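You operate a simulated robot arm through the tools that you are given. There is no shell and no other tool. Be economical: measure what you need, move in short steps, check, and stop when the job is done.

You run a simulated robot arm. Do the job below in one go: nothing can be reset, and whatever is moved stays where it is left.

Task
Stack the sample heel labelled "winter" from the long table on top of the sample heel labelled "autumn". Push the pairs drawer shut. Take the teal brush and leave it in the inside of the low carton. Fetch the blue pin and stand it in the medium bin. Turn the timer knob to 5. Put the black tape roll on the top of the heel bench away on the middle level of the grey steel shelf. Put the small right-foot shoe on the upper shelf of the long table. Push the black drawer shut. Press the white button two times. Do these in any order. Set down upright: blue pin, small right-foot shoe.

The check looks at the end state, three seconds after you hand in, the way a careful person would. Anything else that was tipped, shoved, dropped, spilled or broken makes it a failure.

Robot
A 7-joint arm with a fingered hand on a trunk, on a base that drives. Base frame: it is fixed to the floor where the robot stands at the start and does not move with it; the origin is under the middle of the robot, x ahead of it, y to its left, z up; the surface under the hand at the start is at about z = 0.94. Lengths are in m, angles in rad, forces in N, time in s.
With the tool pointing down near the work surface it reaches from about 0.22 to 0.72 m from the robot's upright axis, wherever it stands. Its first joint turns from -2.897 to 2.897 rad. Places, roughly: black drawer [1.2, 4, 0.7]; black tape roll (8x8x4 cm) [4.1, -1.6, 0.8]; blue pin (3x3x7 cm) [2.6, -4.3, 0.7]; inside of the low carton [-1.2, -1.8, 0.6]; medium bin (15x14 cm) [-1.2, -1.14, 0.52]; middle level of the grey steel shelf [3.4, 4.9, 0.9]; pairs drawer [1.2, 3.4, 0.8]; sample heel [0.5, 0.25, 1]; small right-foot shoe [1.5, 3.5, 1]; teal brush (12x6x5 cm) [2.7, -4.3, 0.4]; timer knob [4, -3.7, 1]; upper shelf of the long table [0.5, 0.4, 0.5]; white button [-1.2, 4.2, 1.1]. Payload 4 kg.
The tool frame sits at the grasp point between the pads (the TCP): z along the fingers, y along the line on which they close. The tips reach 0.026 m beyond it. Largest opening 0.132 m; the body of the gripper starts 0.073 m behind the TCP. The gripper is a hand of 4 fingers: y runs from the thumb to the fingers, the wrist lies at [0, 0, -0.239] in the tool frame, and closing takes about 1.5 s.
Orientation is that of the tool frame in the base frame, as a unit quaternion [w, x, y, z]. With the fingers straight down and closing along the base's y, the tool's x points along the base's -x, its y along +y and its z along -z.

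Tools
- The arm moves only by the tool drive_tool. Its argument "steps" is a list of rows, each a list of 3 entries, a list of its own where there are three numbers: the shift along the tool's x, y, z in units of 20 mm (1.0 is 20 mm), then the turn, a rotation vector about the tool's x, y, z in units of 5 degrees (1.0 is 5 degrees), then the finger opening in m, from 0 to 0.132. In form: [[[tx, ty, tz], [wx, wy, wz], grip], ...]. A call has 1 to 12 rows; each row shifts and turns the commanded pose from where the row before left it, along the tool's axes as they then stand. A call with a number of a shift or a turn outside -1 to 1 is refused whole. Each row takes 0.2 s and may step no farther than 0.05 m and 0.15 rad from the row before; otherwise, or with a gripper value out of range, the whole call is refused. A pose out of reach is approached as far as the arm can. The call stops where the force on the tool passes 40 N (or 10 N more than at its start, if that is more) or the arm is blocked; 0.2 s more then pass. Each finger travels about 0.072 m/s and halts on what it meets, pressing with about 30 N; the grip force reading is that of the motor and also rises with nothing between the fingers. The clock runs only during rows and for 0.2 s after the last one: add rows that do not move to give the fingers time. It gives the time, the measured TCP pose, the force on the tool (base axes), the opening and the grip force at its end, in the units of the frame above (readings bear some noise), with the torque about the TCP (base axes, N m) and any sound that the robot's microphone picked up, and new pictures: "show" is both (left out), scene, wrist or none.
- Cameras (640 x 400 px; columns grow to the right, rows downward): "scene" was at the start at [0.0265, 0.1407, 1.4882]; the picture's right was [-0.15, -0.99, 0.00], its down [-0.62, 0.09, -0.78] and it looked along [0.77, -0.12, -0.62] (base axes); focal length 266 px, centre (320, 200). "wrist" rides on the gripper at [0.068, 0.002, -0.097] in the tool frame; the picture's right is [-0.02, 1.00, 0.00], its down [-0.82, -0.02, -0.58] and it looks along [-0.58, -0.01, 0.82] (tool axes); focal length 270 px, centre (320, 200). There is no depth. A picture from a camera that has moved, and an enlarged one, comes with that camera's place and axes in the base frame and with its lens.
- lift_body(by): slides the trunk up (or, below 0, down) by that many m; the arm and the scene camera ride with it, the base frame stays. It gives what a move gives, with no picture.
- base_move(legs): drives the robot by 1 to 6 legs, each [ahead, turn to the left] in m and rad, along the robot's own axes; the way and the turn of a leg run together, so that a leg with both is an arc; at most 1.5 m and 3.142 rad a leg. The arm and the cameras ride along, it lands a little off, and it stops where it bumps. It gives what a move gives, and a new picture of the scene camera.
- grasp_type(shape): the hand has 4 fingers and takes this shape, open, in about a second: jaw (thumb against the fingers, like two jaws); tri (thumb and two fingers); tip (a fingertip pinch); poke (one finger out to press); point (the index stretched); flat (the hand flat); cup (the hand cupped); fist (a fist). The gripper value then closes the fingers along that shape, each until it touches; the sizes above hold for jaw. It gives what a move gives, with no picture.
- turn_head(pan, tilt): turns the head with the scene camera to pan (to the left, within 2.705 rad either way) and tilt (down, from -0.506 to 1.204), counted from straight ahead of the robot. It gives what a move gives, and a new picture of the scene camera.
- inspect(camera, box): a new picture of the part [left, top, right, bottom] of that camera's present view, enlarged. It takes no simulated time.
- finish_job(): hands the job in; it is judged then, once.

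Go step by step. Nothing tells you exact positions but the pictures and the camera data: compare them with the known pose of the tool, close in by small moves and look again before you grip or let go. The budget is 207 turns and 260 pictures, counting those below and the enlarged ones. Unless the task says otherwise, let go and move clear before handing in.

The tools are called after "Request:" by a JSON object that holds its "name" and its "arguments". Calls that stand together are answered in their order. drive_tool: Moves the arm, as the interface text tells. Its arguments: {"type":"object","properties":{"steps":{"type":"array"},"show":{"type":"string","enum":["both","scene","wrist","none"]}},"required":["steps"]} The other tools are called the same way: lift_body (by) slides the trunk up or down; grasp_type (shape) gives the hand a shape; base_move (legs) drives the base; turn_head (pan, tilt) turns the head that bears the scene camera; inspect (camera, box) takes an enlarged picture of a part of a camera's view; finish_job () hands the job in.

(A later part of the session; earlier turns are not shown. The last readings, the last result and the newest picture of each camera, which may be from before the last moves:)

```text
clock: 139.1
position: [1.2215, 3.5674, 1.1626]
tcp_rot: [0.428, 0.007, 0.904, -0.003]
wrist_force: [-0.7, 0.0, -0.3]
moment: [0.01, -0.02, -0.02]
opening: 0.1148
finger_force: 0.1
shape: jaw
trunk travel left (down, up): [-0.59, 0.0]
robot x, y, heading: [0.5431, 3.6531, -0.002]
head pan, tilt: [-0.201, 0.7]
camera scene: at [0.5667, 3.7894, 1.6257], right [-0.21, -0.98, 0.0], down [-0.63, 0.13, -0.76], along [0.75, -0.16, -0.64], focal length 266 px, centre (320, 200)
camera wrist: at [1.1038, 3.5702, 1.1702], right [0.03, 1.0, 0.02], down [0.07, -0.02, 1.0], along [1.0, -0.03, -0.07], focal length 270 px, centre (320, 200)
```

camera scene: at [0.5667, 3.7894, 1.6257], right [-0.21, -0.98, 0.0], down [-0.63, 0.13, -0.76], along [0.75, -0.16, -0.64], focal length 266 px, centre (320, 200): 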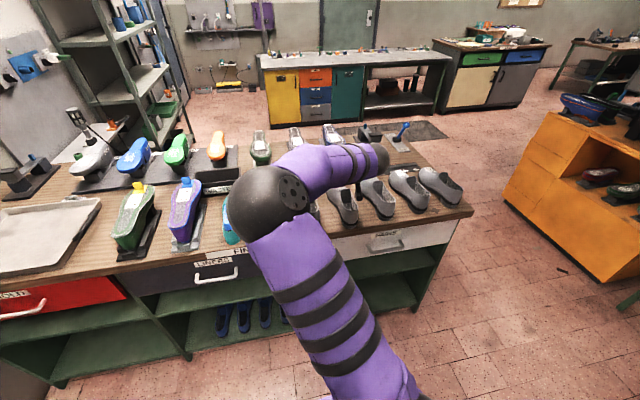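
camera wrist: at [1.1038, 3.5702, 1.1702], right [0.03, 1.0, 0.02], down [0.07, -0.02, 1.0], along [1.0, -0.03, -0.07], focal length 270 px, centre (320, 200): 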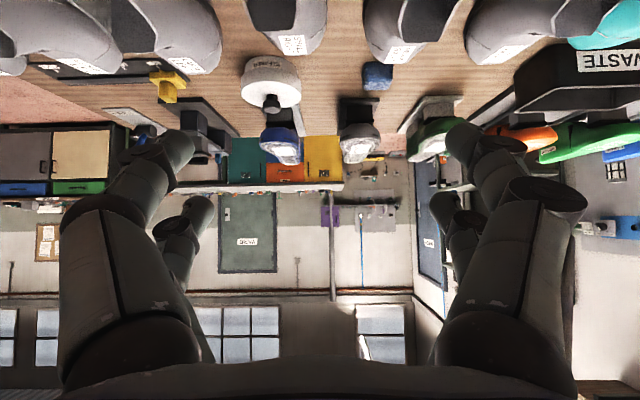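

The hand is pitched 40° below horizontal. The shoe stands fine at y≈3.527 with heel near x≈1.215. I move behind/above the heel.

Request:
{"name": "drive_tool", "arguments": {"steps": [[[0, -1, 0], [0, 0, 0], 0.115], [[0, -1, 0], [0, 0, 0], 0.115], [[0.95, 0, 0.32], [0, 0, 0], 0.115], [[0.95, 0, 0.32], [0, 0, 0], 0.115], [[0.95, 0, 0.32], [0, 0, 0], 0.115], [[0.95, 0, 0.32], [0, 0, 0], 0.115], [[0.95, 0, 0.32], [0, 0, 0], 0.115], [[0.95, 0, 0.32], [0, 0, 0], 0.115], [[0.95, 0, 0.32], [0, 0, 0], 0.115], [[0, 0, 0], [0, 0, 0], 0.115]], "show": "both"}}

```text
clock: 141.3
position: [1.1821, 3.5368, 1.0425]
tcp_rot: [0.426, 0.009, 0.905, -0.003]
wrist_force: [0.8, -0.2, -0.1]
moment: [-0.02, 0.0, -0.01]
opening: 0.1149
finger_force: 0.0
shape: jaw
out of reach, approached as far as the arm can: row 8, 9
trunk travel left (down, up): [-0.59, 0.0]
robot x, y, heading: [0.5438, 3.6515, -0.013]
head pan, tilt: [-0.201, 0.7]
camera scene: at [0.5669, 3.7895, 1.6257], right [-0.21, -0.98, 0.0], down [-0.63, 0.13, -0.76], along [0.75, -0.16, -0.64], focal length 266 px, centre (320, 200)
camera wrist: at [1.0661, 3.5408, 1.0523], right [0.03, 1.0, 0.02], down [0.07, -0.03, 1.0], along [1.0, -0.03, -0.08], focal length 270 px, centre (320, 200)
```

scene: 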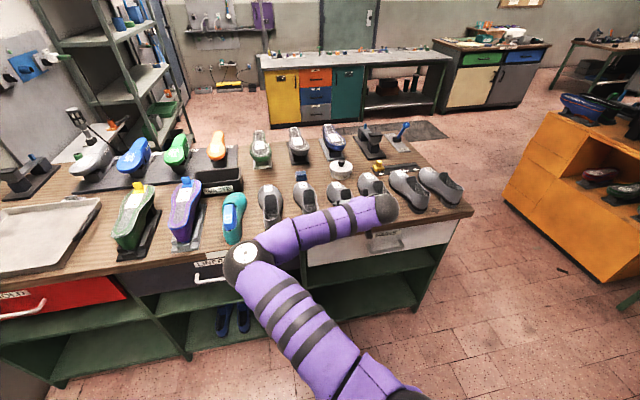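
wrist: 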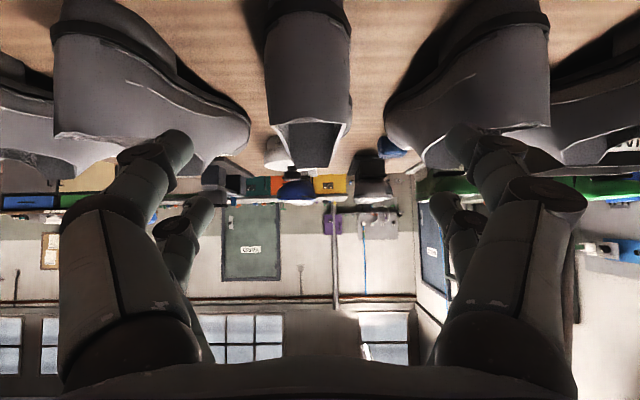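

Reach is better used via the trunk and base: I lower the trunk 8.7 cm and drive 8.8 cm forward so the fingers straddle the heel.

Request:
{"name": "lift_body", "arguments": {"by": -0.087}}

Request:
{"name": "drive_tool", "arguments": {"steps": [[[0, -0.4, 0], [0, 0, 0], 0.115], [[0, 0, 0], [0, 0, 0], 0.115]], "show": "wrist"}}

```text
clock: 142.6
position: [1.1826, 3.5373, 0.9567]
tcp_rot: [0.426, 0.009, 0.905, -0.002]
wrist_force: [-0.1, -0.5, -0.5]
moment: [0.0, -0.01, 0.01]
opening: 0.115
finger_force: 0.0
shape: jaw
trunk travel left (down, up): [-0.503, 0.087]
robot x, y, heading: [0.5447, 3.65, -0.009]
head pan, tilt: [-0.201, 0.7]
```

```text
clock: 143.2
position: [1.184, 3.5299, 0.957]
tcp_rot: [0.425, 0.011, 0.905, -0.001]
wrist_force: [0.3, 0.2, 0.5]
moment: [0.02, -0.02, 0.02]
opening: 0.1145
finger_force: 0.1
shape: jaw
trunk travel left (down, up): [-0.503, 0.087]
robot x, y, heading: [0.5405, 3.653, -0.007]
head pan, tilt: [-0.201, 0.7]
camera wrist: at [1.0662, 3.533, 0.9665], right [0.04, 1.0, 0.03], down [0.08, -0.03, 1.0], along [1.0, -0.04, -0.08], focal length 270 px, centre (320, 200)
```

wrist: 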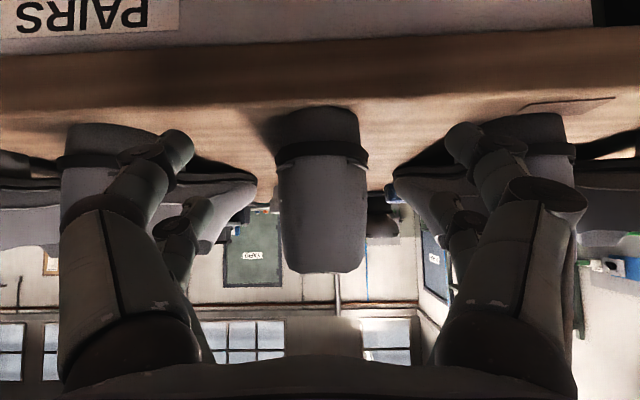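

Excellent: heel centred between the fingers. I drive forward 8.5 cm.

Request:
{"name": "base_move", "arguments": {"legs": [[0.085, 0]]}}

Request:
{"name": "drive_tool", "arguments": {"steps": [[[0, 0, 0], [0, 0, 0], 0.115]], "show": "wrist"}}

```text
clock: 144.2
position: [1.2718, 3.5284, 0.958]
tcp_rot: [0.424, 0.011, 0.906, -0.001]
wrist_force: [0.4, 0.7, -1.1]
moment: [-0.01, 0.0, -0.02]
opening: 0.1147
finger_force: 0.1
shape: jaw
trunk travel left (down, up): [-0.503, 0.087]
robot x, y, heading: [0.6286, 3.6538, -0.007]
head pan, tilt: [-0.201, 0.7]
camera scene: at [0.6556, 3.7885, 1.5386], right [-0.21, -0.98, 0.0], down [-0.63, 0.13, -0.76], along [0.75, -0.16, -0.64], focal length 266 px, centre (320, 200)
```

scene: 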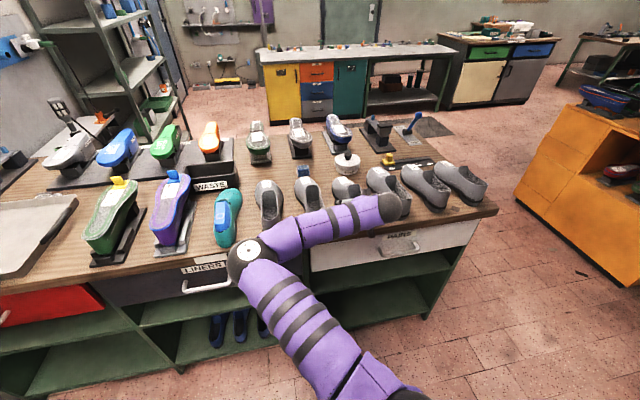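

```text
clock: 144.7
position: [1.2715, 3.5279, 0.9571]
tcp_rot: [0.423, 0.011, 0.906, -0.001]
wrist_force: [-0.1, -0.7, 0.4]
moment: [0.0, -0.01, -0.01]
opening: 0.1147
finger_force: 0.1
shape: jaw
trunk travel left (down, up): [-0.503, 0.087]
robot x, y, heading: [0.629, 3.6541, -0.011]
head pan, tilt: [-0.201, 0.7]
camera wrist: at [1.1547, 3.5323, 0.9664], right [0.04, 1.0, 0.03], down [0.08, -0.03, 1.0], along [1.0, -0.04, -0.08], focal length 270 px, centre (320, 200)
```

wrist: 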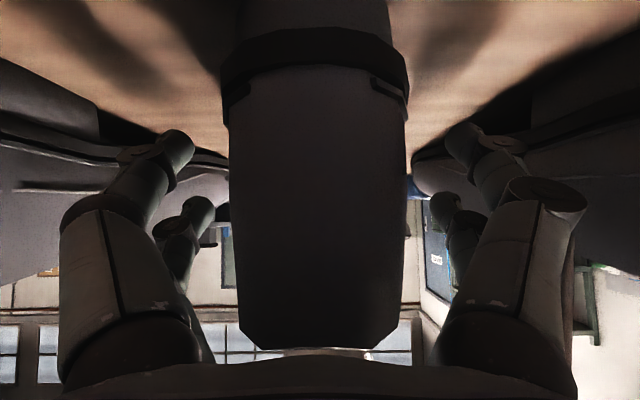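

I close on the heel and lift slightly.

Request:
{"name": "drive_tool", "arguments": {"steps": [[[0, 0, 0], [0, 0, 0], 0.09], [[0, 0, 0], [0, 0, 0], 0.07], [[0, 0, 0], [0, 0, 0], 0.05], [[0, 0, 0], [0, 0, 0], 0.03], [[0, 0, 0], [0, 0, 0], 0.03], [[0, 0, 0], [0, 0, 0], 0.03], [[0, 0, 0], [0, 0, 0], 0.03], [[0, 0, 0], [0, 0, 0], 0.03]], "show": "none"}}

Request:
{"name": "lift_body", "arguments": {"by": 0.04}}

Request:
{"name": "drive_tool", "arguments": {"steps": [[[0, 0, 0], [0, 0, 0], 0.03], [[0, 0, 0], [0, 0, 0], 0.03]], "show": "both"}}

```text
clock: 146.4
position: [1.272, 3.5301, 0.9583]
tcp_rot: [0.424, 0.012, 0.906, -0.002]
wrist_force: [0.1, 0.2, -0.1]
moment: [-0.03, 0.05, -0.01]
opening: 0.0537
finger_force: 30.4
shape: jaw
trunk travel left (down, up): [-0.503, 0.087]
robot x, y, heading: [0.6295, 3.6522, -0.01]
head pan, tilt: [-0.201, 0.7]
```

```text
clock: 147.3
position: [1.2718, 3.5284, 0.997]
tcp_rot: [0.424, 0.012, 0.905, -0.002]
wrist_force: [1.0, -0.7, -3.5]
moment: [0.01, 0.28, 0.01]
opening: 0.0539
finger_force: 30.1
shape: jaw
trunk travel left (down, up): [-0.543, 0.047]
robot x, y, heading: [0.6332, 3.6542, -0.005]
head pan, tilt: [-0.201, 0.7]
```

```text
clock: 147.9
position: [1.2719, 3.527, 0.997]
tcp_rot: [0.425, 0.011, 0.905, -0.002]
wrist_force: [0.0, 0.2, -3.1]
moment: [0.01, 0.3, -0.02]
opening: 0.0539
finger_force: 29.8
shape: jaw
trunk travel left (down, up): [-0.543, 0.047]
robot x, y, heading: [0.6327, 3.6509, -0.012]
head pan, tilt: [-0.201, 0.7]
camera scene: at [0.6558, 3.7884, 1.5787], right [-0.21, -0.98, 0.0], down [-0.63, 0.13, -0.76], along [0.75, -0.16, -0.64], focal length 266 px, centre (320, 200)
camera wrist: at [1.1549, 3.5324, 1.0063], right [0.04, 1.0, 0.03], down [0.08, -0.03, 1.0], along [1.0, -0.04, -0.08], focal length 270 px, centre (320, 200)
```

scene: 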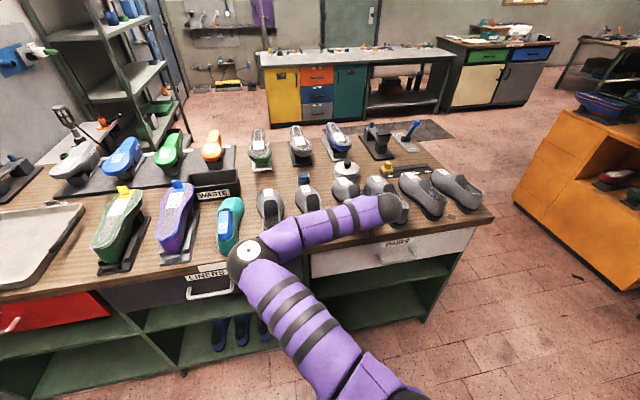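
wrist: 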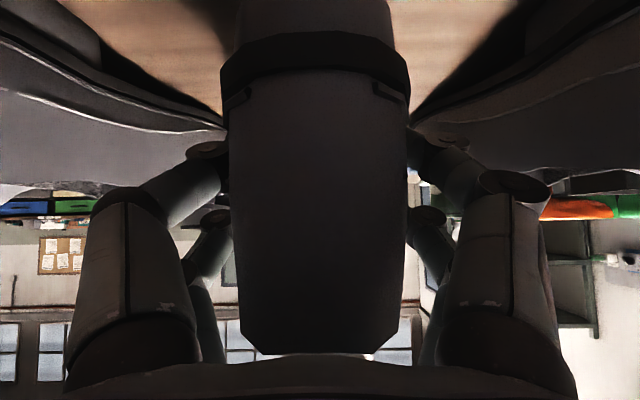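

The shoe is held level. I raise fully and back out from the bench.

Request:
{"name": "lift_body", "arguments": {"by": 0.047}}

Request:
{"name": "base_move", "arguments": {"legs": [[-0.5, 0], [0, -1.8]]}}

Request:
{"name": "turn_head", "arguments": {"pan": 0.35, "tilt": 0.45}}

```text
clock: 148.8
position: [1.2719, 3.5299, 1.0449]
tcp_rot: [0.423, 0.011, 0.906, -0.001]
wrist_force: [0.0, 1.3, -3.4]
moment: [-0.02, 0.26, -0.02]
opening: 0.0537
finger_force: 30.3
shape: jaw
trunk travel left (down, up): [-0.59, 0.0]
robot x, y, heading: [0.6295, 3.6497, -0.004]
head pan, tilt: [-0.201, 0.7]
```

```text
clock: 156.5
position: [-0.1261, 3.0515, 1.0444]
tcp_rot: [0.266, 0.71, 0.561, -0.331]
wrist_force: [0.4, -0.3, -3.6]
moment: [0.26, -0.06, 0.0]
opening: 0.0534
finger_force: 30.4
shape: jaw
trunk travel left (down, up): [-0.59, 0.0]
robot x, y, heading: [0.1252, 3.6537, -1.787]
head pan, tilt: [-0.201, 0.7]
camera scene: at [0.2554, 3.6036, 1.6257], right [-0.91, 0.41, 0.0], down [0.26, 0.59, -0.76], along [-0.31, -0.7, -0.64], focal length 266 px, centre (320, 200)
```

scene: 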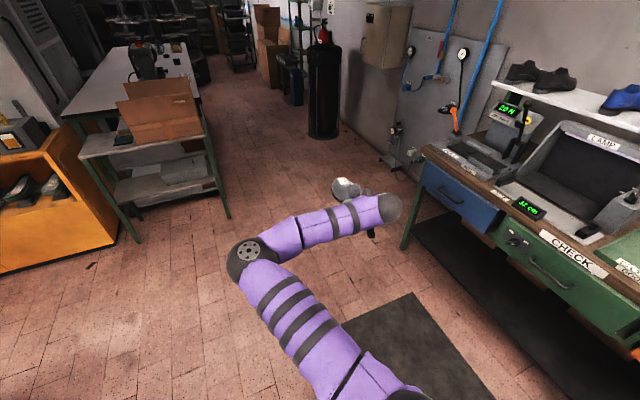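

```text
clock: 157.5
position: [-0.1264, 3.0516, 1.0444]
tcp_rot: [0.266, 0.71, 0.562, -0.33]
wrist_force: [0.8, -0.9, -3.1]
moment: [0.25, -0.06, -0.02]
opening: 0.0536
finger_force: 30.4
shape: jaw
trunk travel left (down, up): [-0.59, 0.0]
robot x, y, heading: [0.1261, 3.6585, -1.788]
head pan, tilt: [0.351, 0.45]
camera scene: at [0.3021, 3.5902, 1.6478], right [-0.99, -0.13, 0.0], down [-0.06, 0.43, -0.9], along [0.12, -0.89, -0.44], focal length 266 px, centre (320, 200)
```

scene: 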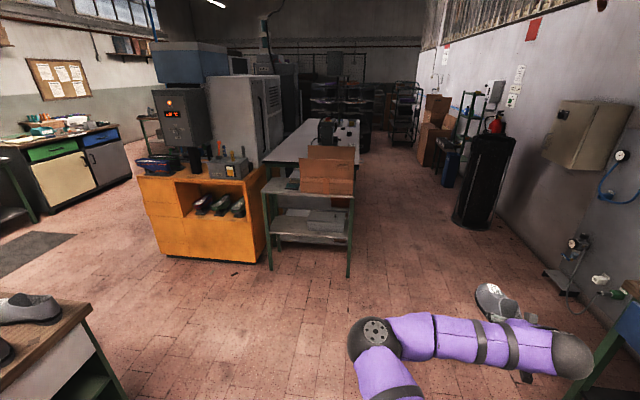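

I retract the arm a little, then drive south to about (-0.5, 1.2) to view the table's shelf.

Request:
{"name": "drive_tool", "arguments": {"steps": [[[0.74, 0, -0.9], [0, 0, 0], 0.03], [[0.74, 0, -0.9], [0, 0, 0], 0.03], [[0.74, 0, -0.9], [0, 0, 0], 0.03], [[0.74, 0, -0.9], [0, 0, 0], 0.03], [[0.74, 0, -0.9], [0, 0, 0], 0.03], [[0.74, 0, -0.9], [0, 0, 0], 0.03]], "show": "none"}}

Request:
{"name": "base_move", "arguments": {"legs": [[0, -0.034], [1.3, 0], [1.2, 0]]}}

Request:
{"name": "turn_head", "arguments": {"pan": 1.0, "tilt": 0.6}}

```text
clock: 158.9
position: [-0.0684, 3.1307, 1.0982]
tcp_rot: [0.265, 0.713, 0.56, -0.33]
wrist_force: [0.3, -1.2, -3.8]
moment: [0.29, -0.08, 0.01]
opening: 0.0535
finger_force: 29.5
shape: jaw
out of reach, approached as far as the arm can: row 1, 2, 3, 4, 5, 6
trunk travel left (down, up): [-0.59, 0.0]
robot x, y, heading: [0.1234, 3.6587, -1.785]
head pan, tilt: [0.351, 0.45]
```

```text
clock: 171.6
position: [-0.7316, 0.7027, 1.097]
tcp_rot: [0.257, 0.726, 0.543, -0.335]
wrist_force: [-0.2, -0.7, -3.3]
moment: [0.26, -0.06, 0.01]
opening: 0.0539
finger_force: 30.4
shape: jaw
trunk travel left (down, up): [-0.59, 0.0]
robot x, y, heading: [-0.5116, 1.2212, -1.836]
head pan, tilt: [0.351, 0.45]
camera scene: at [-0.3407, 1.1459, 1.6478], right [-1.0, -0.09, 0.0], down [-0.04, 0.43, -0.9], along [0.08, -0.9, -0.44], focal length 266 px, centre (320, 200)
```

scene: 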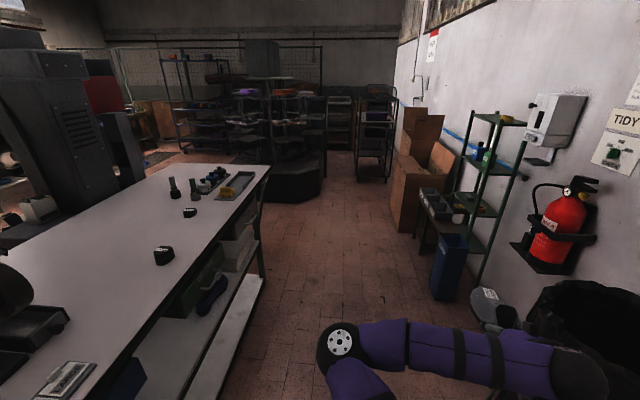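

```text
clock: 172.6
position: [-0.7317, 0.7036, 1.096]
tcp_rot: [0.257, 0.725, 0.543, -0.335]
wrist_force: [0.5, -0.5, -3.5]
moment: [0.27, -0.06, -0.01]
opening: 0.0533
finger_force: 29.8
shape: jaw
trunk travel left (down, up): [-0.59, 0.0]
robot x, y, heading: [-0.5152, 1.2173, -1.835]
head pan, tilt: [1.0, 0.6]
camera scene: at [-0.2894, 1.1721, 1.6343], right [-0.74, -0.67, 0.0], down [-0.38, 0.42, -0.83], along [0.55, -0.61, -0.56], focal length 266 px, centre (320, 200)
```

scene: 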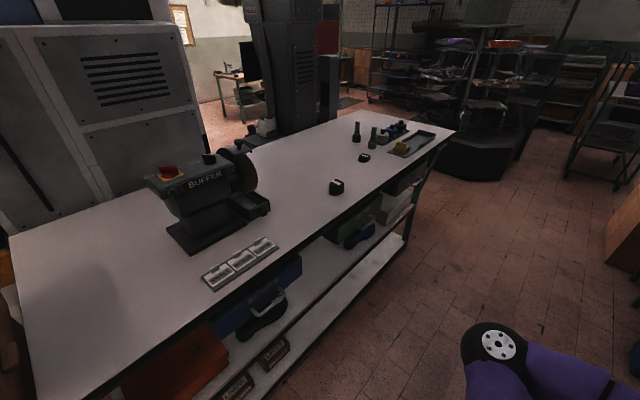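

I zoom in on the shelf under the tabletop.

Request:
{"name": "inspect", "arguments": {"camera": "scene", "box": [180, 170, 460, 400]}}

```text
1.74 times, centred on (320, 285) of scene
camera zoom: at [-0.2894, 1.1721, 1.6343], right [-0.74, -0.67, 0.0], down [-0.38, 0.42, -0.83], along [0.55, -0.61, -0.56], focal length 462 px, centre (320, 52)
```

zoom: 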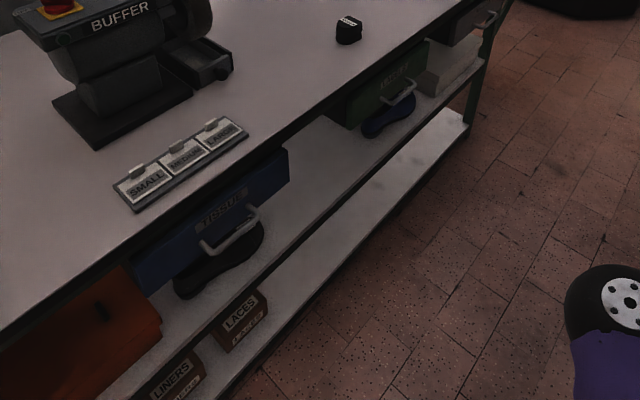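

Free gap on the upper shelf at y≈0.25–0.53, front edge x≈0.23, between the blue and green boxes. I drive to stand in front of it at y≈0.465, facing the table.

Request:
{"name": "base_move", "arguments": {"legs": [[0, 0.265], [0.755, 0], [0, 1.571], [-0.1, 0]]}}

Request:
{"name": "turn_head", "arguments": {"pan": 0.0, "tilt": 0.8}}

```text
clock: 182.7
position: [-0.0337, 0.3994, 1.0989]
tcp_rot: [0.423, 0.007, 0.906, 0.002]
wrist_force: [-1.4, 0.0, -3.0]
moment: [-0.02, 0.24, -0.03]
opening: 0.0538
finger_force: 30.0
shape: jaw
trunk travel left (down, up): [-0.59, 0.0]
robot x, y, heading: [-0.5863, 0.4747, -0.002]
head pan, tilt: [1.0, 0.6]
stopped in leg 4: the robot was blocked; the commanded pose is now the measured one
camera scene: at [-0.6007, 0.7007, 1.6343], right [0.84, -0.54, 0.0], down [-0.3, -0.48, -0.83], along [0.44, 0.7, -0.56], focal length 266 px, centre (320, 200)
```

scene: 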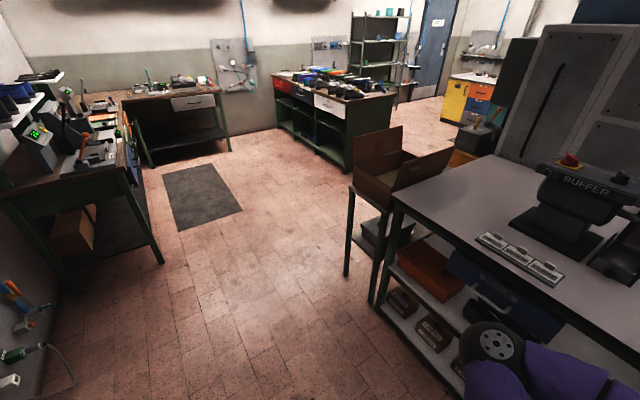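

```text
clock: 183.9
position: [-0.0336, 0.4004, 1.0978]
tcp_rot: [0.422, 0.007, 0.906, 0.002]
wrist_force: [-0.1, 0.8, -3.0]
moment: [0.02, 0.26, 0.01]
opening: 0.0536
finger_force: 29.8
shape: jaw
trunk travel left (down, up): [-0.59, 0.0]
robot x, y, heading: [-0.5884, 0.4705, 0.003]
head pan, tilt: [0.0, 0.799]
camera scene: at [-0.5665, 0.6264, 1.6174], right [0.0, -1.0, 0.0], down [-0.72, 0.0, -0.7], along [0.7, 0.0, -0.72], focal length 266 px, centre (320, 200)
```

scene: 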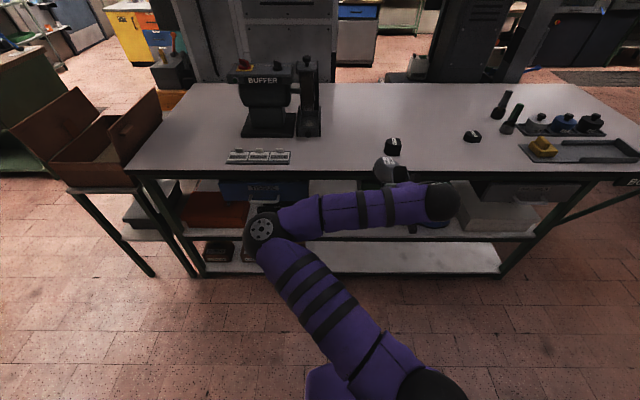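

The base was blocked behind me (probably the black bin). I check the bin is still standing.

Request:
{"name": "turn_head", "arguments": {"pan": 2.6, "tilt": 0.8}}

```text
clock: 186.3
position: [-0.0328, 0.401, 1.0975]
tcp_rot: [0.424, 0.008, 0.906, 0.002]
wrist_force: [-1.0, -0.6, -3.2]
moment: [-0.01, 0.27, 0.01]
opening: 0.0535
finger_force: 29.7
shape: jaw
trunk travel left (down, up): [-0.59, 0.0]
robot x, y, heading: [-0.5865, 0.4733, 0.0]
head pan, tilt: [2.601, 0.799]
camera scene: at [-0.7164, 0.6676, 1.6175], right [0.51, 0.86, 0.0], down [0.61, -0.37, -0.7], along [-0.6, 0.36, -0.72], focal length 266 px, centre (320, 200)
```

scene: 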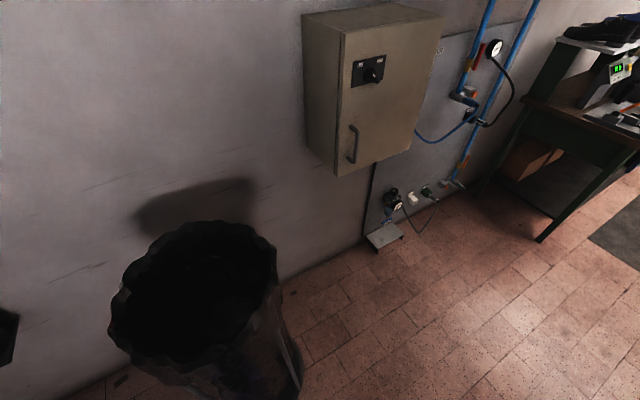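

The bin stands fine. I lower the trunk in front of the table and look at the shelf with the wrist camera.

Request:
{"name": "lift_body", "arguments": {"by": -0.46}}

Request:
{"name": "turn_head", "arguments": {"pan": -0.3, "tilt": 0.5}}

Request:
{"name": "drive_tool", "arguments": {"steps": [[[0, 0, 0], [0, 0, 0], 0.03]], "show": "wrist"}}

```text
refused: -0.46 is not a number from -0.4 to 0.4
```

```text
clock: 188.8
position: [-0.0336, 0.4001, 1.0984]
tcp_rot: [0.423, 0.007, 0.906, 0.002]
wrist_force: [0.1, 0.4, -3.2]
moment: [-0.01, 0.29, 0.03]
opening: 0.0537
finger_force: 29.8
shape: jaw
trunk travel left (down, up): [-0.59, 0.0]
robot x, y, heading: [-0.5884, 0.473, 0.001]
head pan, tilt: [-0.3, 0.499]
camera scene: at [-0.5601, 0.5995, 1.6434], right [-0.29, -0.96, 0.0], down [-0.46, 0.14, -0.88], along [0.84, -0.26, -0.48], focal length 266 px, centre (320, 200)
```

scene: 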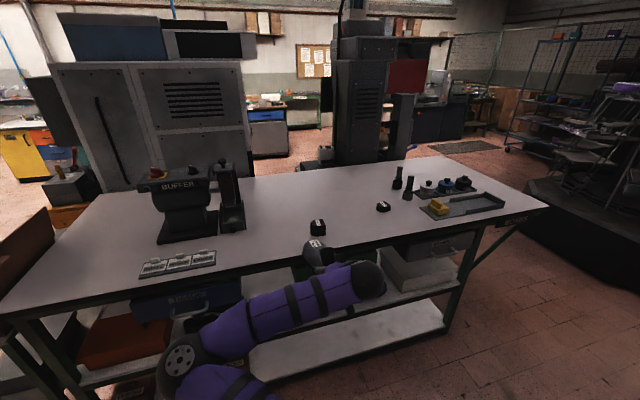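

```text
clock: 189.2
position: [-0.0328, 0.4008, 1.0986]
tcp_rot: [0.423, 0.008, 0.906, 0.001]
wrist_force: [-0.4, -0.3, -3.4]
moment: [-0.02, 0.27, -0.01]
opening: 0.0535
finger_force: 29.9
shape: jaw
trunk travel left (down, up): [-0.59, 0.0]
robot x, y, heading: [-0.5905, 0.4712, 0.003]
head pan, tilt: [-0.3, 0.499]
camera wrist: at [-0.1507, 0.4029, 1.1073], right [0.03, 1.0, 0.03], down [0.08, -0.03, 1.0], along [1.0, -0.02, -0.08], focal length 270 px, centre (320, 200)
```

wrist: 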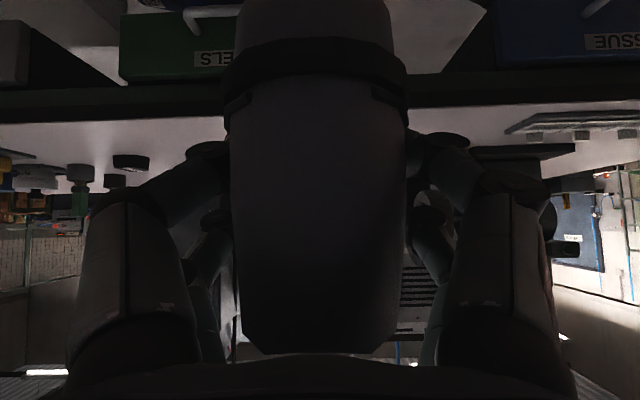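

Two smaller trunk moves.

Request:
{"name": "lift_body", "arguments": {"by": -0.4}}

Request:
{"name": "lift_body", "arguments": {"by": -0.06}}

Request:
{"name": "turn_head", "arguments": {"pan": -0.1, "tilt": 0.6}}

Request:
{"name": "drive_tool", "arguments": {"steps": [[[0, 0, 0], [0, 0, 0], 0.03]], "show": "wrist"}}

```text
clock: 193.0
position: [-0.033, 0.3994, 0.6979]
tcp_rot: [0.423, 0.007, 0.906, 0.002]
wrist_force: [-0.8, 0.2, -3.5]
moment: [-0.02, 0.25, 0.02]
opening: 0.0535
finger_force: 30.0
shape: jaw
trunk travel left (down, up): [-0.19, 0.4]
robot x, y, heading: [-0.5937, 0.4719, -0.002]
head pan, tilt: [-0.3, 0.499]
```

```text
clock: 194.0
position: [-0.032, 0.4006, 0.6382]
tcp_rot: [0.424, 0.007, 0.906, 0.002]
wrist_force: [0.0, 0.3, -3.1]
moment: [0.04, 0.28, 0.0]
opening: 0.0538
finger_force: 29.6
shape: jaw
trunk travel left (down, up): [-0.13, 0.46]
robot x, y, heading: [-0.5862, 0.4686, 0.003]
head pan, tilt: [-0.3, 0.499]
```

```text
clock: 194.8
position: [-0.0329, 0.3999, 0.6375]
tcp_rot: [0.423, 0.007, 0.906, 0.002]
wrist_force: [-0.3, 0.1, -3.1]
moment: [0.0, 0.25, 0.0]
opening: 0.0537
finger_force: 30.0
shape: jaw
trunk travel left (down, up): [-0.13, 0.46]
robot x, y, heading: [-0.5867, 0.475, 0.002]
head pan, tilt: [-0.099, 0.6]
camera scene: at [-0.5593, 0.6175, 1.1743], right [-0.1, -1.0, 0.0], down [-0.56, 0.06, -0.83], along [0.82, -0.08, -0.57], focal length 266 px, centre (320, 200)
```

scene: 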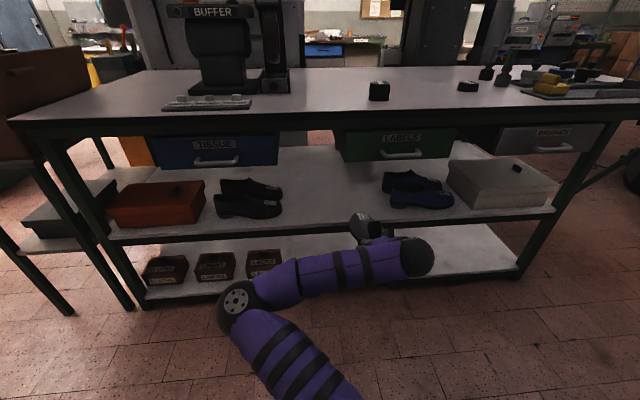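

```text
clock: 195.2
position: [-0.0329, 0.3996, 0.6373]
tcp_rot: [0.423, 0.006, 0.906, 0.003]
wrist_force: [-0.5, -0.5, -3.7]
moment: [0.02, 0.25, 0.04]
opening: 0.0537
finger_force: 29.9
shape: jaw
trunk travel left (down, up): [-0.13, 0.46]
robot x, y, heading: [-0.5902, 0.4723, 0.004]
head pan, tilt: [-0.099, 0.6]
camera wrist: at [-0.1509, 0.4029, 0.6473], right [0.03, 1.0, 0.03], down [0.08, -0.03, 1.0], along [1.0, -0.02, -0.08], focal length 270 px, centre (320, 200)
```

wrist: 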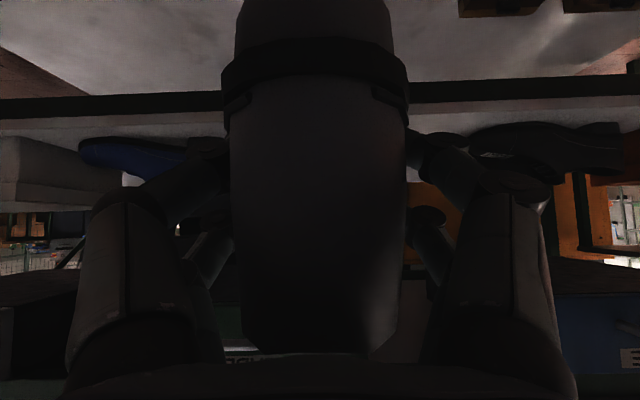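

Now I see: hanging drawers above, and on the upper shelf free space between the black shoes (y≥0.686) and blue shoes (y≤0.246). I'll insert at y≈0.54 between the hanging drawers: shift left, lower a bit, look.

Request:
{"name": "drive_tool", "arguments": {"steps": [[[0, 1, 0], [0, 0, 0], 0.03], [[0, 1, 0], [0, 0, 0], 0.03], [[0, 1, 0], [0, 0, 0], 0.03], [[0, 1, 0], [0, 0, 0], 0.03], [[0, 1, 0], [0, 0, 0], 0.03], [[0, 1, 0], [0, 0, 0], 0.03], [[0, 1, 0], [0, 0, 0], 0.03], [[0, 0, 0], [0, 0, 0], 0.03]], "show": "none"}}

Request:
{"name": "lift_body", "arguments": {"by": -0.03}}

Request:
{"name": "base_move", "arguments": {"legs": [[0.17, 0]]}}

Request:
{"name": "drive_tool", "arguments": {"steps": [[[0, 0, 0], [0, 0, 0], 0.03]], "show": "wrist"}}

```text
clock: 197.0
position: [-0.0312, 0.5416, 0.6394]
tcp_rot: [0.424, 0.007, 0.906, 0.002]
wrist_force: [0.0, -0.3, -3.4]
moment: [-0.01, 0.27, -0.01]
opening: 0.0535
finger_force: 29.5
shape: jaw
trunk travel left (down, up): [-0.13, 0.46]
robot x, y, heading: [-0.5877, 0.4763, -0.0]
head pan, tilt: [-0.099, 0.6]
```

```text
clock: 197.7
position: [-0.0316, 0.5401, 0.6104]
tcp_rot: [0.423, 0.007, 0.906, 0.002]
wrist_force: [-0.8, 0.6, -2.7]
moment: [-0.02, 0.28, 0.0]
opening: 0.0534
finger_force: 30.7
shape: jaw
trunk travel left (down, up): [-0.1, 0.49]
robot x, y, heading: [-0.5901, 0.4739, 0.002]
head pan, tilt: [-0.099, 0.6]
```

```text
clock: 199.2
position: [0.138, 0.5431, 0.6088]
tcp_rot: [0.423, 0.005, 0.906, 0.003]
wrist_force: [0.6, -0.2, -3.1]
moment: [0.01, 0.29, 0.02]
opening: 0.0537
finger_force: 29.9
shape: jaw
trunk travel left (down, up): [-0.1, 0.49]
robot x, y, heading: [-0.4189, 0.4743, 0.005]
head pan, tilt: [-0.099, 0.6]
camera scene: at [-0.3904, 0.6185, 1.1443], right [-0.09, -1.0, 0.0], down [-0.56, 0.05, -0.82], along [0.82, -0.08, -0.57], focal length 266 px, centre (320, 200)
```

scene: 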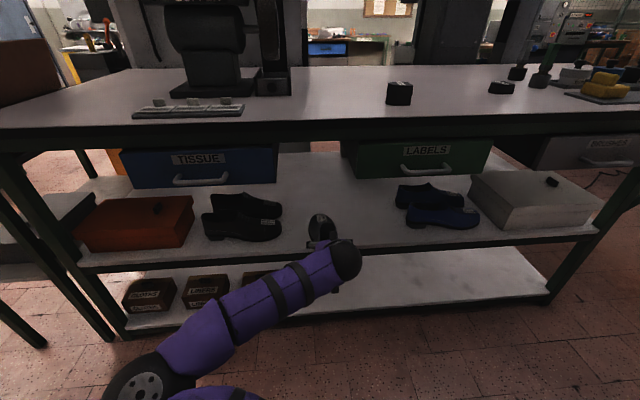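

```text
clock: 199.6
position: [0.1374, 0.5435, 0.6089]
tcp_rot: [0.424, 0.005, 0.906, 0.003]
wrist_force: [0.0, 0.0, -3.3]
moment: [-0.01, 0.27, 0.02]
opening: 0.0535
finger_force: 30.2
shape: jaw
trunk travel left (down, up): [-0.1, 0.49]
robot x, y, heading: [-0.4211, 0.4739, 0.007]
head pan, tilt: [-0.099, 0.6]
camera wrist: at [0.0204, 0.5455, 0.6184], right [0.02, 1.0, 0.03], down [0.08, -0.03, 1.0], along [1.0, -0.02, -0.08], focal length 270 px, centre (320, 200)
```

wrist: 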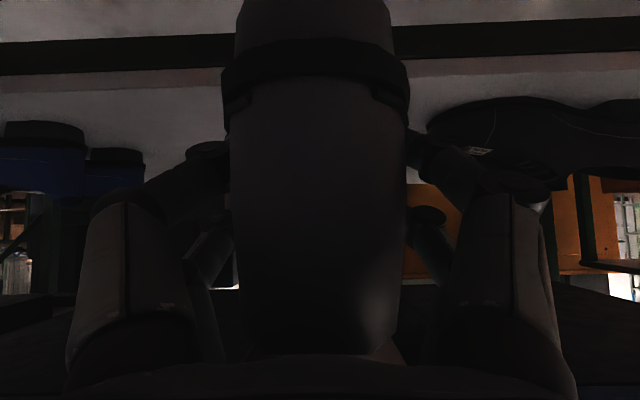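

Clear path. I drive another 0.17 m in.

Request:
{"name": "base_move", "arguments": {"legs": [[0.175, 0]]}}

Request:
{"name": "drive_tool", "arguments": {"steps": [[[0, 0, 0], [0, 0, 0], 0.03]], "show": "wrist"}}

Request:
{"name": "inspect", "arguments": {"camera": "scene", "box": [180, 120, 500, 320]}}

```text
clock: 201.1
position: [0.3122, 0.544, 0.6094]
tcp_rot: [0.423, 0.006, 0.906, 0.002]
wrist_force: [0.4, 0.3, -3.6]
moment: [-0.02, 0.26, -0.03]
opening: 0.0536
finger_force: 30.0
shape: jaw
trunk travel left (down, up): [-0.1, 0.49]
robot x, y, heading: [-0.2405, 0.4728, 0.009]
head pan, tilt: [-0.099, 0.6]
camera scene: at [-0.2162, 0.6195, 1.1443], right [-0.09, -1.0, 0.0], down [-0.56, 0.05, -0.82], along [0.82, -0.08, -0.57], focal length 266 px, centre (320, 200)
```

scene: 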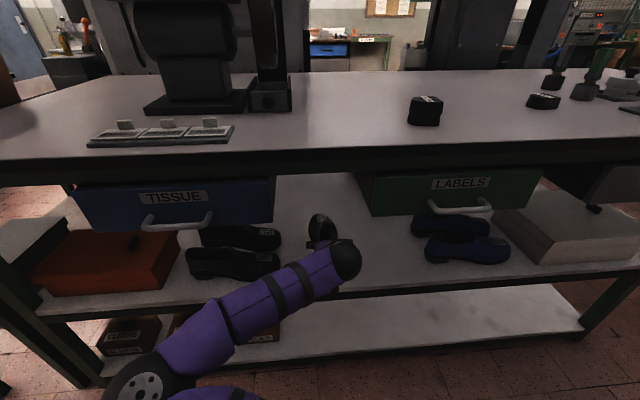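

```text
clock: 201.4
position: [0.3118, 0.5446, 0.6093]
tcp_rot: [0.423, 0.006, 0.906, 0.002]
wrist_force: [0.2, -0.5, -3.1]
moment: [0.03, 0.23, -0.03]
opening: 0.0538
finger_force: 30.2
shape: jaw
trunk travel left (down, up): [-0.1, 0.49]
robot x, y, heading: [-0.2459, 0.4732, 0.006]
head pan, tilt: [-0.099, 0.6]
camera wrist: at [0.1944, 0.5461, 0.6184], right [0.02, 1.0, 0.03], down [0.08, -0.03, 1.0], along [1.0, -0.02, -0.08], focal length 270 px, centre (320, 200)
```

wrist: 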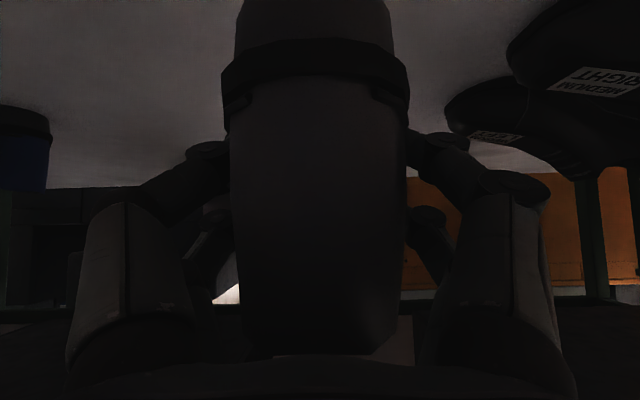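

```text
2.00 times, centred on (340, 220) of scene
camera zoom: at [-0.2162, 0.6195, 1.1443], right [-0.09, -1.0, 0.0], down [-0.56, 0.05, -0.82], along [0.82, -0.08, -0.57], focal length 531 px, centre (280, 160)
```

zoom: 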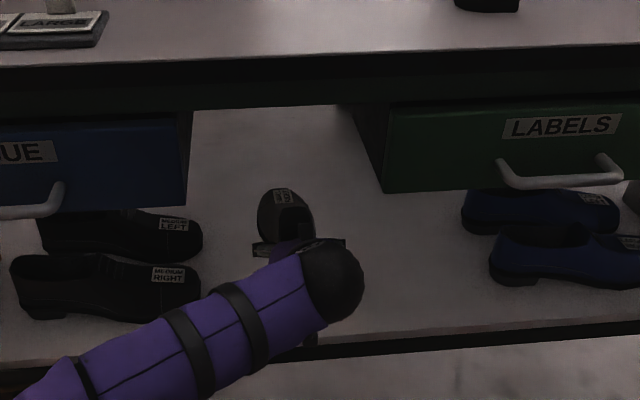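

The shoe hangs above the shelf. I lower it carefully.

Request:
{"name": "lift_body", "arguments": {"by": -0.035}}

Request:
{"name": "lift_body", "arguments": {"by": -0.006}}

```text
clock: 202.2
position: [0.312, 0.5439, 0.574]
tcp_rot: [0.423, 0.005, 0.906, 0.004]
wrist_force: [-0.6, -0.5, -3.3]
moment: [0.0, 0.27, -0.02]
opening: 0.0536
finger_force: 30.0
shape: jaw
trunk travel left (down, up): [-0.065, 0.525]
robot x, y, heading: [-0.241, 0.4747, 0.006]
head pan, tilt: [-0.099, 0.6]
```

```text
clock: 202.8
position: [0.3119, 0.543, 0.5698]
tcp_rot: [0.424, 0.006, 0.906, 0.002]
wrist_force: [0.6, -0.1, -3.4]
moment: [-0.02, 0.25, 0.01]
opening: 0.0535
finger_force: 30.2
shape: jaw
trunk travel left (down, up): [-0.059, 0.531]
robot x, y, heading: [-0.2438, 0.4762, 0.007]
head pan, tilt: [-0.099, 0.6]
```

Request:
{"name": "lift_body", "arguments": {"by": -0.004}}

Request:
{"name": "lift_body", "arguments": {"by": -0.003}}

Request:
{"name": "lift_body", "arguments": {"by": -0.003}}

```text
clock: 203.3
position: [0.312, 0.5438, 0.5653]
tcp_rot: [0.424, 0.005, 0.906, 0.003]
wrist_force: [-0.1, 0.1, -2.8]
moment: [0.0, 0.3, 0.02]
opening: 0.0536
finger_force: 29.8
shape: jaw
trunk travel left (down, up): [-0.055, 0.535]
robot x, y, heading: [-0.2451, 0.4744, 0.006]
head pan, tilt: [-0.099, 0.6]
```

```text
clock: 203.8
position: [0.3111, 0.5444, 0.561]
tcp_rot: [0.424, 0.006, 0.906, 0.003]
wrist_force: [0.1, 1.1, -2.7]
moment: [-0.01, 0.31, -0.01]
opening: 0.0538
finger_force: 29.9
shape: jaw
trunk travel left (down, up): [-0.052, 0.538]
robot x, y, heading: [-0.2473, 0.4744, 0.004]
head pan, tilt: [-0.099, 0.6]
```

```text
clock: 204.4
position: [0.3115, 0.5453, 0.5581]
tcp_rot: [0.424, 0.005, 0.906, 0.003]
wrist_force: [0.3, -0.5, -3.0]
moment: [0.0, 0.26, 0.0]
opening: 0.0534
finger_force: 30.0
shape: jaw
trunk travel left (down, up): [-0.049, 0.541]
robot x, y, heading: [-0.2434, 0.4744, 0.001]
head pan, tilt: [-0.099, 0.6]
```

No contact yet; continue down in small steps.

Request:
{"name": "lift_body", "arguments": {"by": -0.004}}

Request:
{"name": "lift_body", "arguments": {"by": -0.004}}

Request:
{"name": "lift_body", "arguments": {"by": -0.004}}

Request:
{"name": "inspect", "arguments": {"camera": "scene", "box": [260, 180, 420, 300]}}

```text
clock: 204.9
position: [0.3131, 0.5449, 0.5541]
tcp_rot: [0.424, 0.005, 0.906, 0.003]
wrist_force: [0.3, 0.4, -3.8]
moment: [0.01, 0.29, -0.02]
opening: 0.0535
finger_force: 29.9
shape: jaw
trunk travel left (down, up): [-0.045, 0.545]
robot x, y, heading: [-0.2459, 0.4744, 0.005]
head pan, tilt: [-0.099, 0.6]
```

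```text
clock: 205.4
position: [0.3114, 0.5439, 0.5514]
tcp_rot: [0.424, 0.006, 0.906, 0.003]
wrist_force: [1.0, 0.4, -4.8]
moment: [-0.02, 0.27, 0.0]
opening: 0.0539
finger_force: 29.9
shape: jaw
trunk travel left (down, up): [-0.041, 0.549]
robot x, y, heading: [-0.2427, 0.4745, 0.006]
head pan, tilt: [-0.099, 0.6]
```

```text
clock: 205.9
position: [0.3125, 0.5445, 0.5459]
tcp_rot: [0.423, 0.006, 0.906, 0.003]
wrist_force: [-0.1, 0.1, -2.6]
moment: [-0.04, 0.31, -0.03]
opening: 0.0534
finger_force: 30.0
shape: jaw
trunk travel left (down, up): [-0.037, 0.553]
robot x, y, heading: [-0.2482, 0.4755, 0.007]
head pan, tilt: [-0.099, 0.6]
```

```text
3.33 times, centred on (340, 240) of scene
camera zoom: at [-0.2162, 0.6195, 1.0813], right [-0.09, -1.0, 0.0], down [-0.56, 0.05, -0.82], along [0.82, -0.08, -0.57], focal length 886 px, centre (253, 67)
```

zoom: 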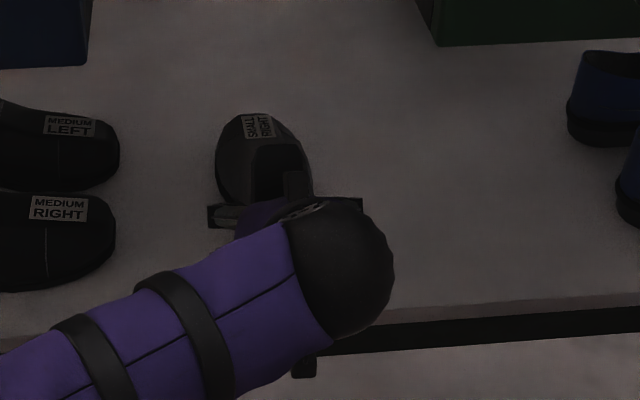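

Request:
{"name": "lift_body", "arguments": {"by": -0.004}}

Request:
{"name": "lift_body", "arguments": {"by": -0.004}}

Request:
{"name": "lift_body", "arguments": {"by": -0.004}}

```text
clock: 206.5
position: [0.313, 0.5434, 0.5425]
tcp_rot: [0.423, 0.005, 0.906, 0.003]
wrist_force: [-0.4, -0.7, -2.8]
moment: [-0.02, 0.25, -0.02]
opening: 0.0534
finger_force: 29.7
shape: jaw
trunk travel left (down, up): [-0.033, 0.557]
robot x, y, heading: [-0.2423, 0.475, 0.004]
head pan, tilt: [-0.099, 0.6]
```

```text
clock: 207.0
position: [0.3125, 0.5439, 0.5396]
tcp_rot: [0.424, 0.006, 0.905, 0.003]
wrist_force: [-0.4, -0.2, -1.6]
moment: [-0.05, 0.0, -0.01]
opening: 0.0537
finger_force: 29.9
shape: jaw
trunk travel left (down, up): [-0.029, 0.561]
robot x, y, heading: [-0.2425, 0.4741, 0.007]
head pan, tilt: [-0.099, 0.6]
```

```text
clock: 207.5
position: [0.3116, 0.5425, 0.5369]
tcp_rot: [0.426, 0.005, 0.905, 0.003]
wrist_force: [-2.4, 1.2, 13.2]
moment: [-0.15, -0.23, 0.01]
opening: 0.0537
finger_force: 29.6
shape: jaw
trunk travel left (down, up): [-0.025, 0.565]
robot x, y, heading: [-0.2446, 0.4788, 0.007]
head pan, tilt: [-0.099, 0.6]
```

Contact. I ease up 2 mm and release slowly.

Request:
{"name": "lift_body", "arguments": {"by": 0.002}}

Request:
{"name": "drive_tool", "arguments": {"steps": [[[0, 0, 0], [0, 0, 0], 0.06], [[0, 0, 0], [0, 0, 0], 0.07], [[0, 0, 0], [0, 0, 0], 0.08], [[0, 0, 0], [0, 0, 0], 0.09], [[0, 0, 0], [0, 0, 0], 0.1], [[0, 0, 0], [0, 0, 0], 0.115], [[0, 0, 0], [0, 0, 0], 0.115], [[0, 0, 0], [0, 0, 0], 0.115]], "show": "wrist"}}

```text
clock: 208.1
position: [0.3126, 0.5443, 0.5361]
tcp_rot: [0.424, 0.005, 0.906, 0.003]
wrist_force: [2.0, -0.1, 7.1]
moment: [-0.15, -0.22, -0.05]
opening: 0.0537
finger_force: 29.7
shape: jaw
trunk travel left (down, up): [-0.027, 0.563]
robot x, y, heading: [-0.2472, 0.4754, 0.005]
head pan, tilt: [-0.099, 0.6]
```

```text
clock: 209.9
position: [0.312, 0.5437, 0.5364]
tcp_rot: [0.423, 0.005, 0.906, 0.003]
wrist_force: [0.1, 0.7, 0.3]
moment: [0.02, 0.0, 0.02]
opening: 0.1148
finger_force: 0.0
shape: jaw
trunk travel left (down, up): [-0.027, 0.563]
robot x, y, heading: [-0.2445, 0.4763, 0.009]
head pan, tilt: [-0.099, 0.6]
camera wrist: at [0.1944, 0.546, 0.5457], right [0.02, 1.0, 0.03], down [0.08, -0.03, 1.0], along [1.0, -0.02, -0.08], focal length 270 px, centre (320, 200)
```

wrist: 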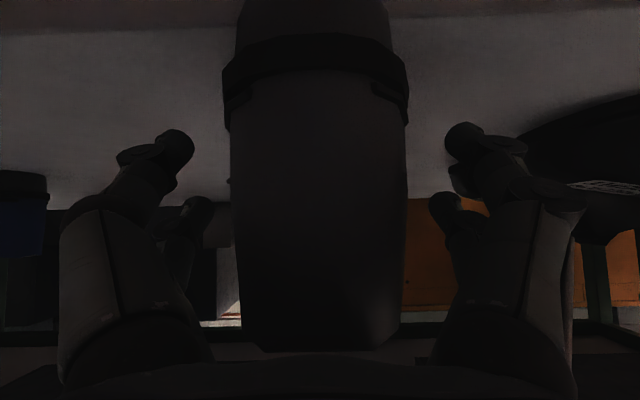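

Released and upright. I back straight out and check.

Request:
{"name": "base_move", "arguments": {"legs": [[-0.3, 0]]}}

Request:
{"name": "inspect", "arguments": {"camera": "scene", "box": [180, 120, 480, 300]}}

```text
clock: 211.9
position: [0.007, 0.5445, 0.5373]
tcp_rot: [0.424, 0.004, 0.906, 0.004]
wrist_force: [-0.2, 0.6, 0.7]
moment: [-0.01, -0.02, -0.02]
opening: 0.1148
finger_force: 0.1
shape: jaw
trunk travel left (down, up): [-0.027, 0.563]
robot x, y, heading: [-0.5483, 0.472, 0.009]
head pan, tilt: [-0.099, 0.6]
camera scene: at [-0.5223, 0.6173, 1.0713], right [-0.09, -1.0, 0.0], down [-0.56, 0.05, -0.82], along [0.82, -0.07, -0.57], focal length 266 px, centre (320, 200)
```

scene: 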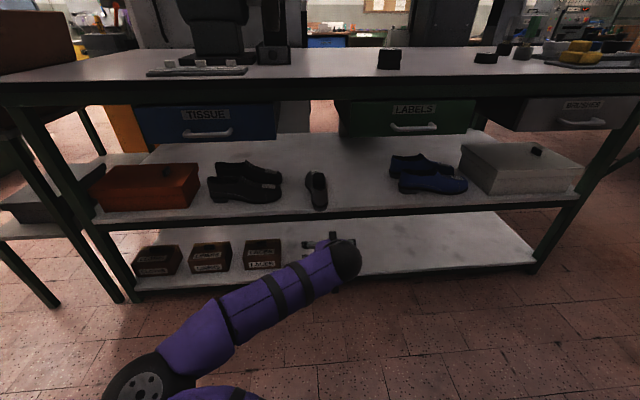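

```text
2.13 times, centred on (330, 210) of scene
camera zoom: at [-0.5223, 0.6173, 1.0713], right [-0.09, -1.0, 0.0], down [-0.56, 0.05, -0.82], along [0.82, -0.07, -0.57], focal length 567 px, centre (299, 179)
```

zoom: 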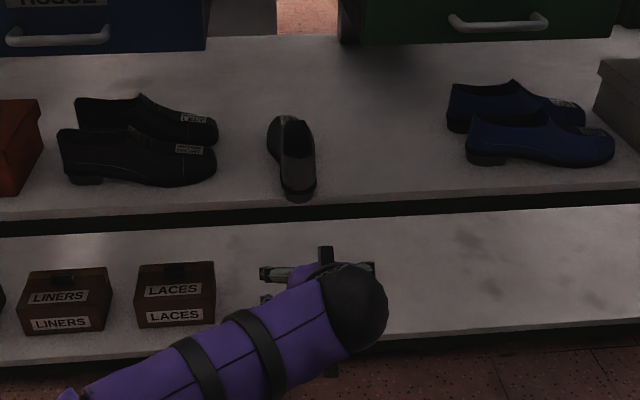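

The shoe stands on the upper shelf. Next I raise the trunk, bring the hand back to pointing down, and drive south toward the pin and brush.

Request:
{"name": "lift_body", "arguments": {"by": 0.4}}

Request:
{"name": "drive_tool", "arguments": {"steps": [[[-0.8, 0, -0.8], [0, 1, 0], 0.115], [[-0.7, 0, -0.8], [0, 1, 0], 0.115], [[-0.6, 0, -0.9], [0, 1, 0], 0.115], [[-0.5, 0, -0.9], [0, 1, 0], 0.115], [[-0.3, 0, -1], [0, 1, 0], 0.115], [[0, 0, -1], [0, 1, 0], 0.115], [[0, 0, -1], [0, 1, 0], 0.115], [[0, 0, -1], [0, 1, 0], 0.115], [[0, 0, -1], [0, 1, 0], 0.115], [[0, 0, 0], [0, 1, 0], 0.115]], "show": "none"}}

Request:
{"name": "base_move", "arguments": {"legs": [[0, -1.45], [1.5, 0], [0.4, 0], [0, 0.9]]}}

Request:
{"name": "turn_head", "arguments": {"pan": 0.0, "tilt": 0.4}}

```text
clock: 215.8
position: [0.0067, 0.5447, 0.937]
tcp_rot: [0.423, 0.004, 0.906, 0.004]
wrist_force: [-0.5, 0.0, -0.2]
moment: [0.01, 0.01, -0.01]
opening: 0.1147
finger_force: 0.0
shape: jaw
trunk travel left (down, up): [-0.427, 0.163]
robot x, y, heading: [-0.549, 0.4735, 0.006]
head pan, tilt: [-0.099, 0.6]
```

```text
clock: 218.0
position: [-0.0313, 0.5411, 1.1181]
tcp_rot: [0.0, 0.001, 1.0, 0.004]
wrist_force: [-0.1, -0.7, 0.0]
moment: [0.01, -0.02, 0.04]
opening: 0.115
finger_force: 0.1
shape: jaw
trunk travel left (down, up): [-0.427, 0.163]
robot x, y, heading: [-0.5539, 0.4687, 0.012]
head pan, tilt: [-0.099, 0.6]
```

```text
clock: 220.8
position: [-0.123, 0.1433, 1.1179]
tcp_rot: [0.004, 0.386, 0.923, 0.004]
wrist_force: [0.0, 0.2, -0.3]
moment: [-0.06, 0.03, 0.02]
opening: 0.115
finger_force: 0.0
shape: jaw
trunk travel left (down, up): [-0.427, 0.163]
robot x, y, heading: [-0.5381, 0.465, -0.605]
head pan, tilt: [-0.099, 0.6]
stopped in leg 1: the robot was blocked; the commanded pose is now the measured one
camera scene: at [-0.4297, 0.5683, 1.4712], right [-0.65, -0.76, 0.0], down [-0.43, 0.37, -0.83], along [0.63, -0.54, -0.56], focal length 266 px, centre (320, 200)
```

scene: 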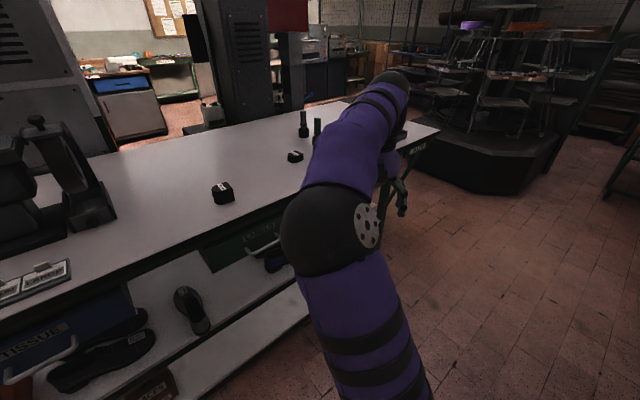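

```text
clock: 221.5
position: [-0.1223, 0.1419, 1.1182]
tcp_rot: [0.003, 0.385, 0.923, 0.005]
wrist_force: [0.3, 0.5, 0.3]
moment: [0.0, 0.03, 0.01]
opening: 0.1152
finger_force: 0.1
shape: jaw
trunk travel left (down, up): [-0.427, 0.163]
robot x, y, heading: [-0.5361, 0.462, -0.609]
head pan, tilt: [0.0, 0.4]
camera scene: at [-0.4216, 0.5711, 1.4895], right [-0.57, -0.82, 0.0], down [-0.32, 0.22, -0.92], along [0.76, -0.53, -0.39], focal length 266 px, centre (320, 200)
```

scene: 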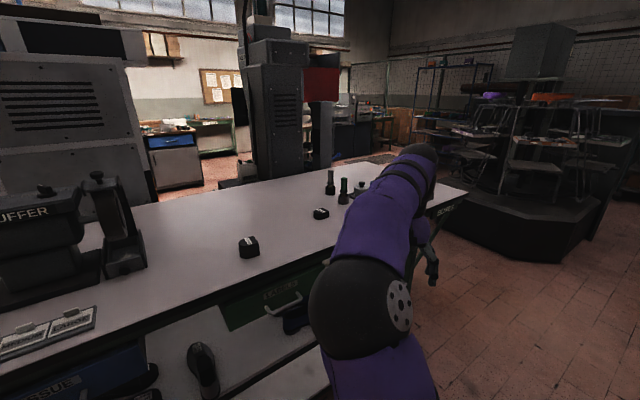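

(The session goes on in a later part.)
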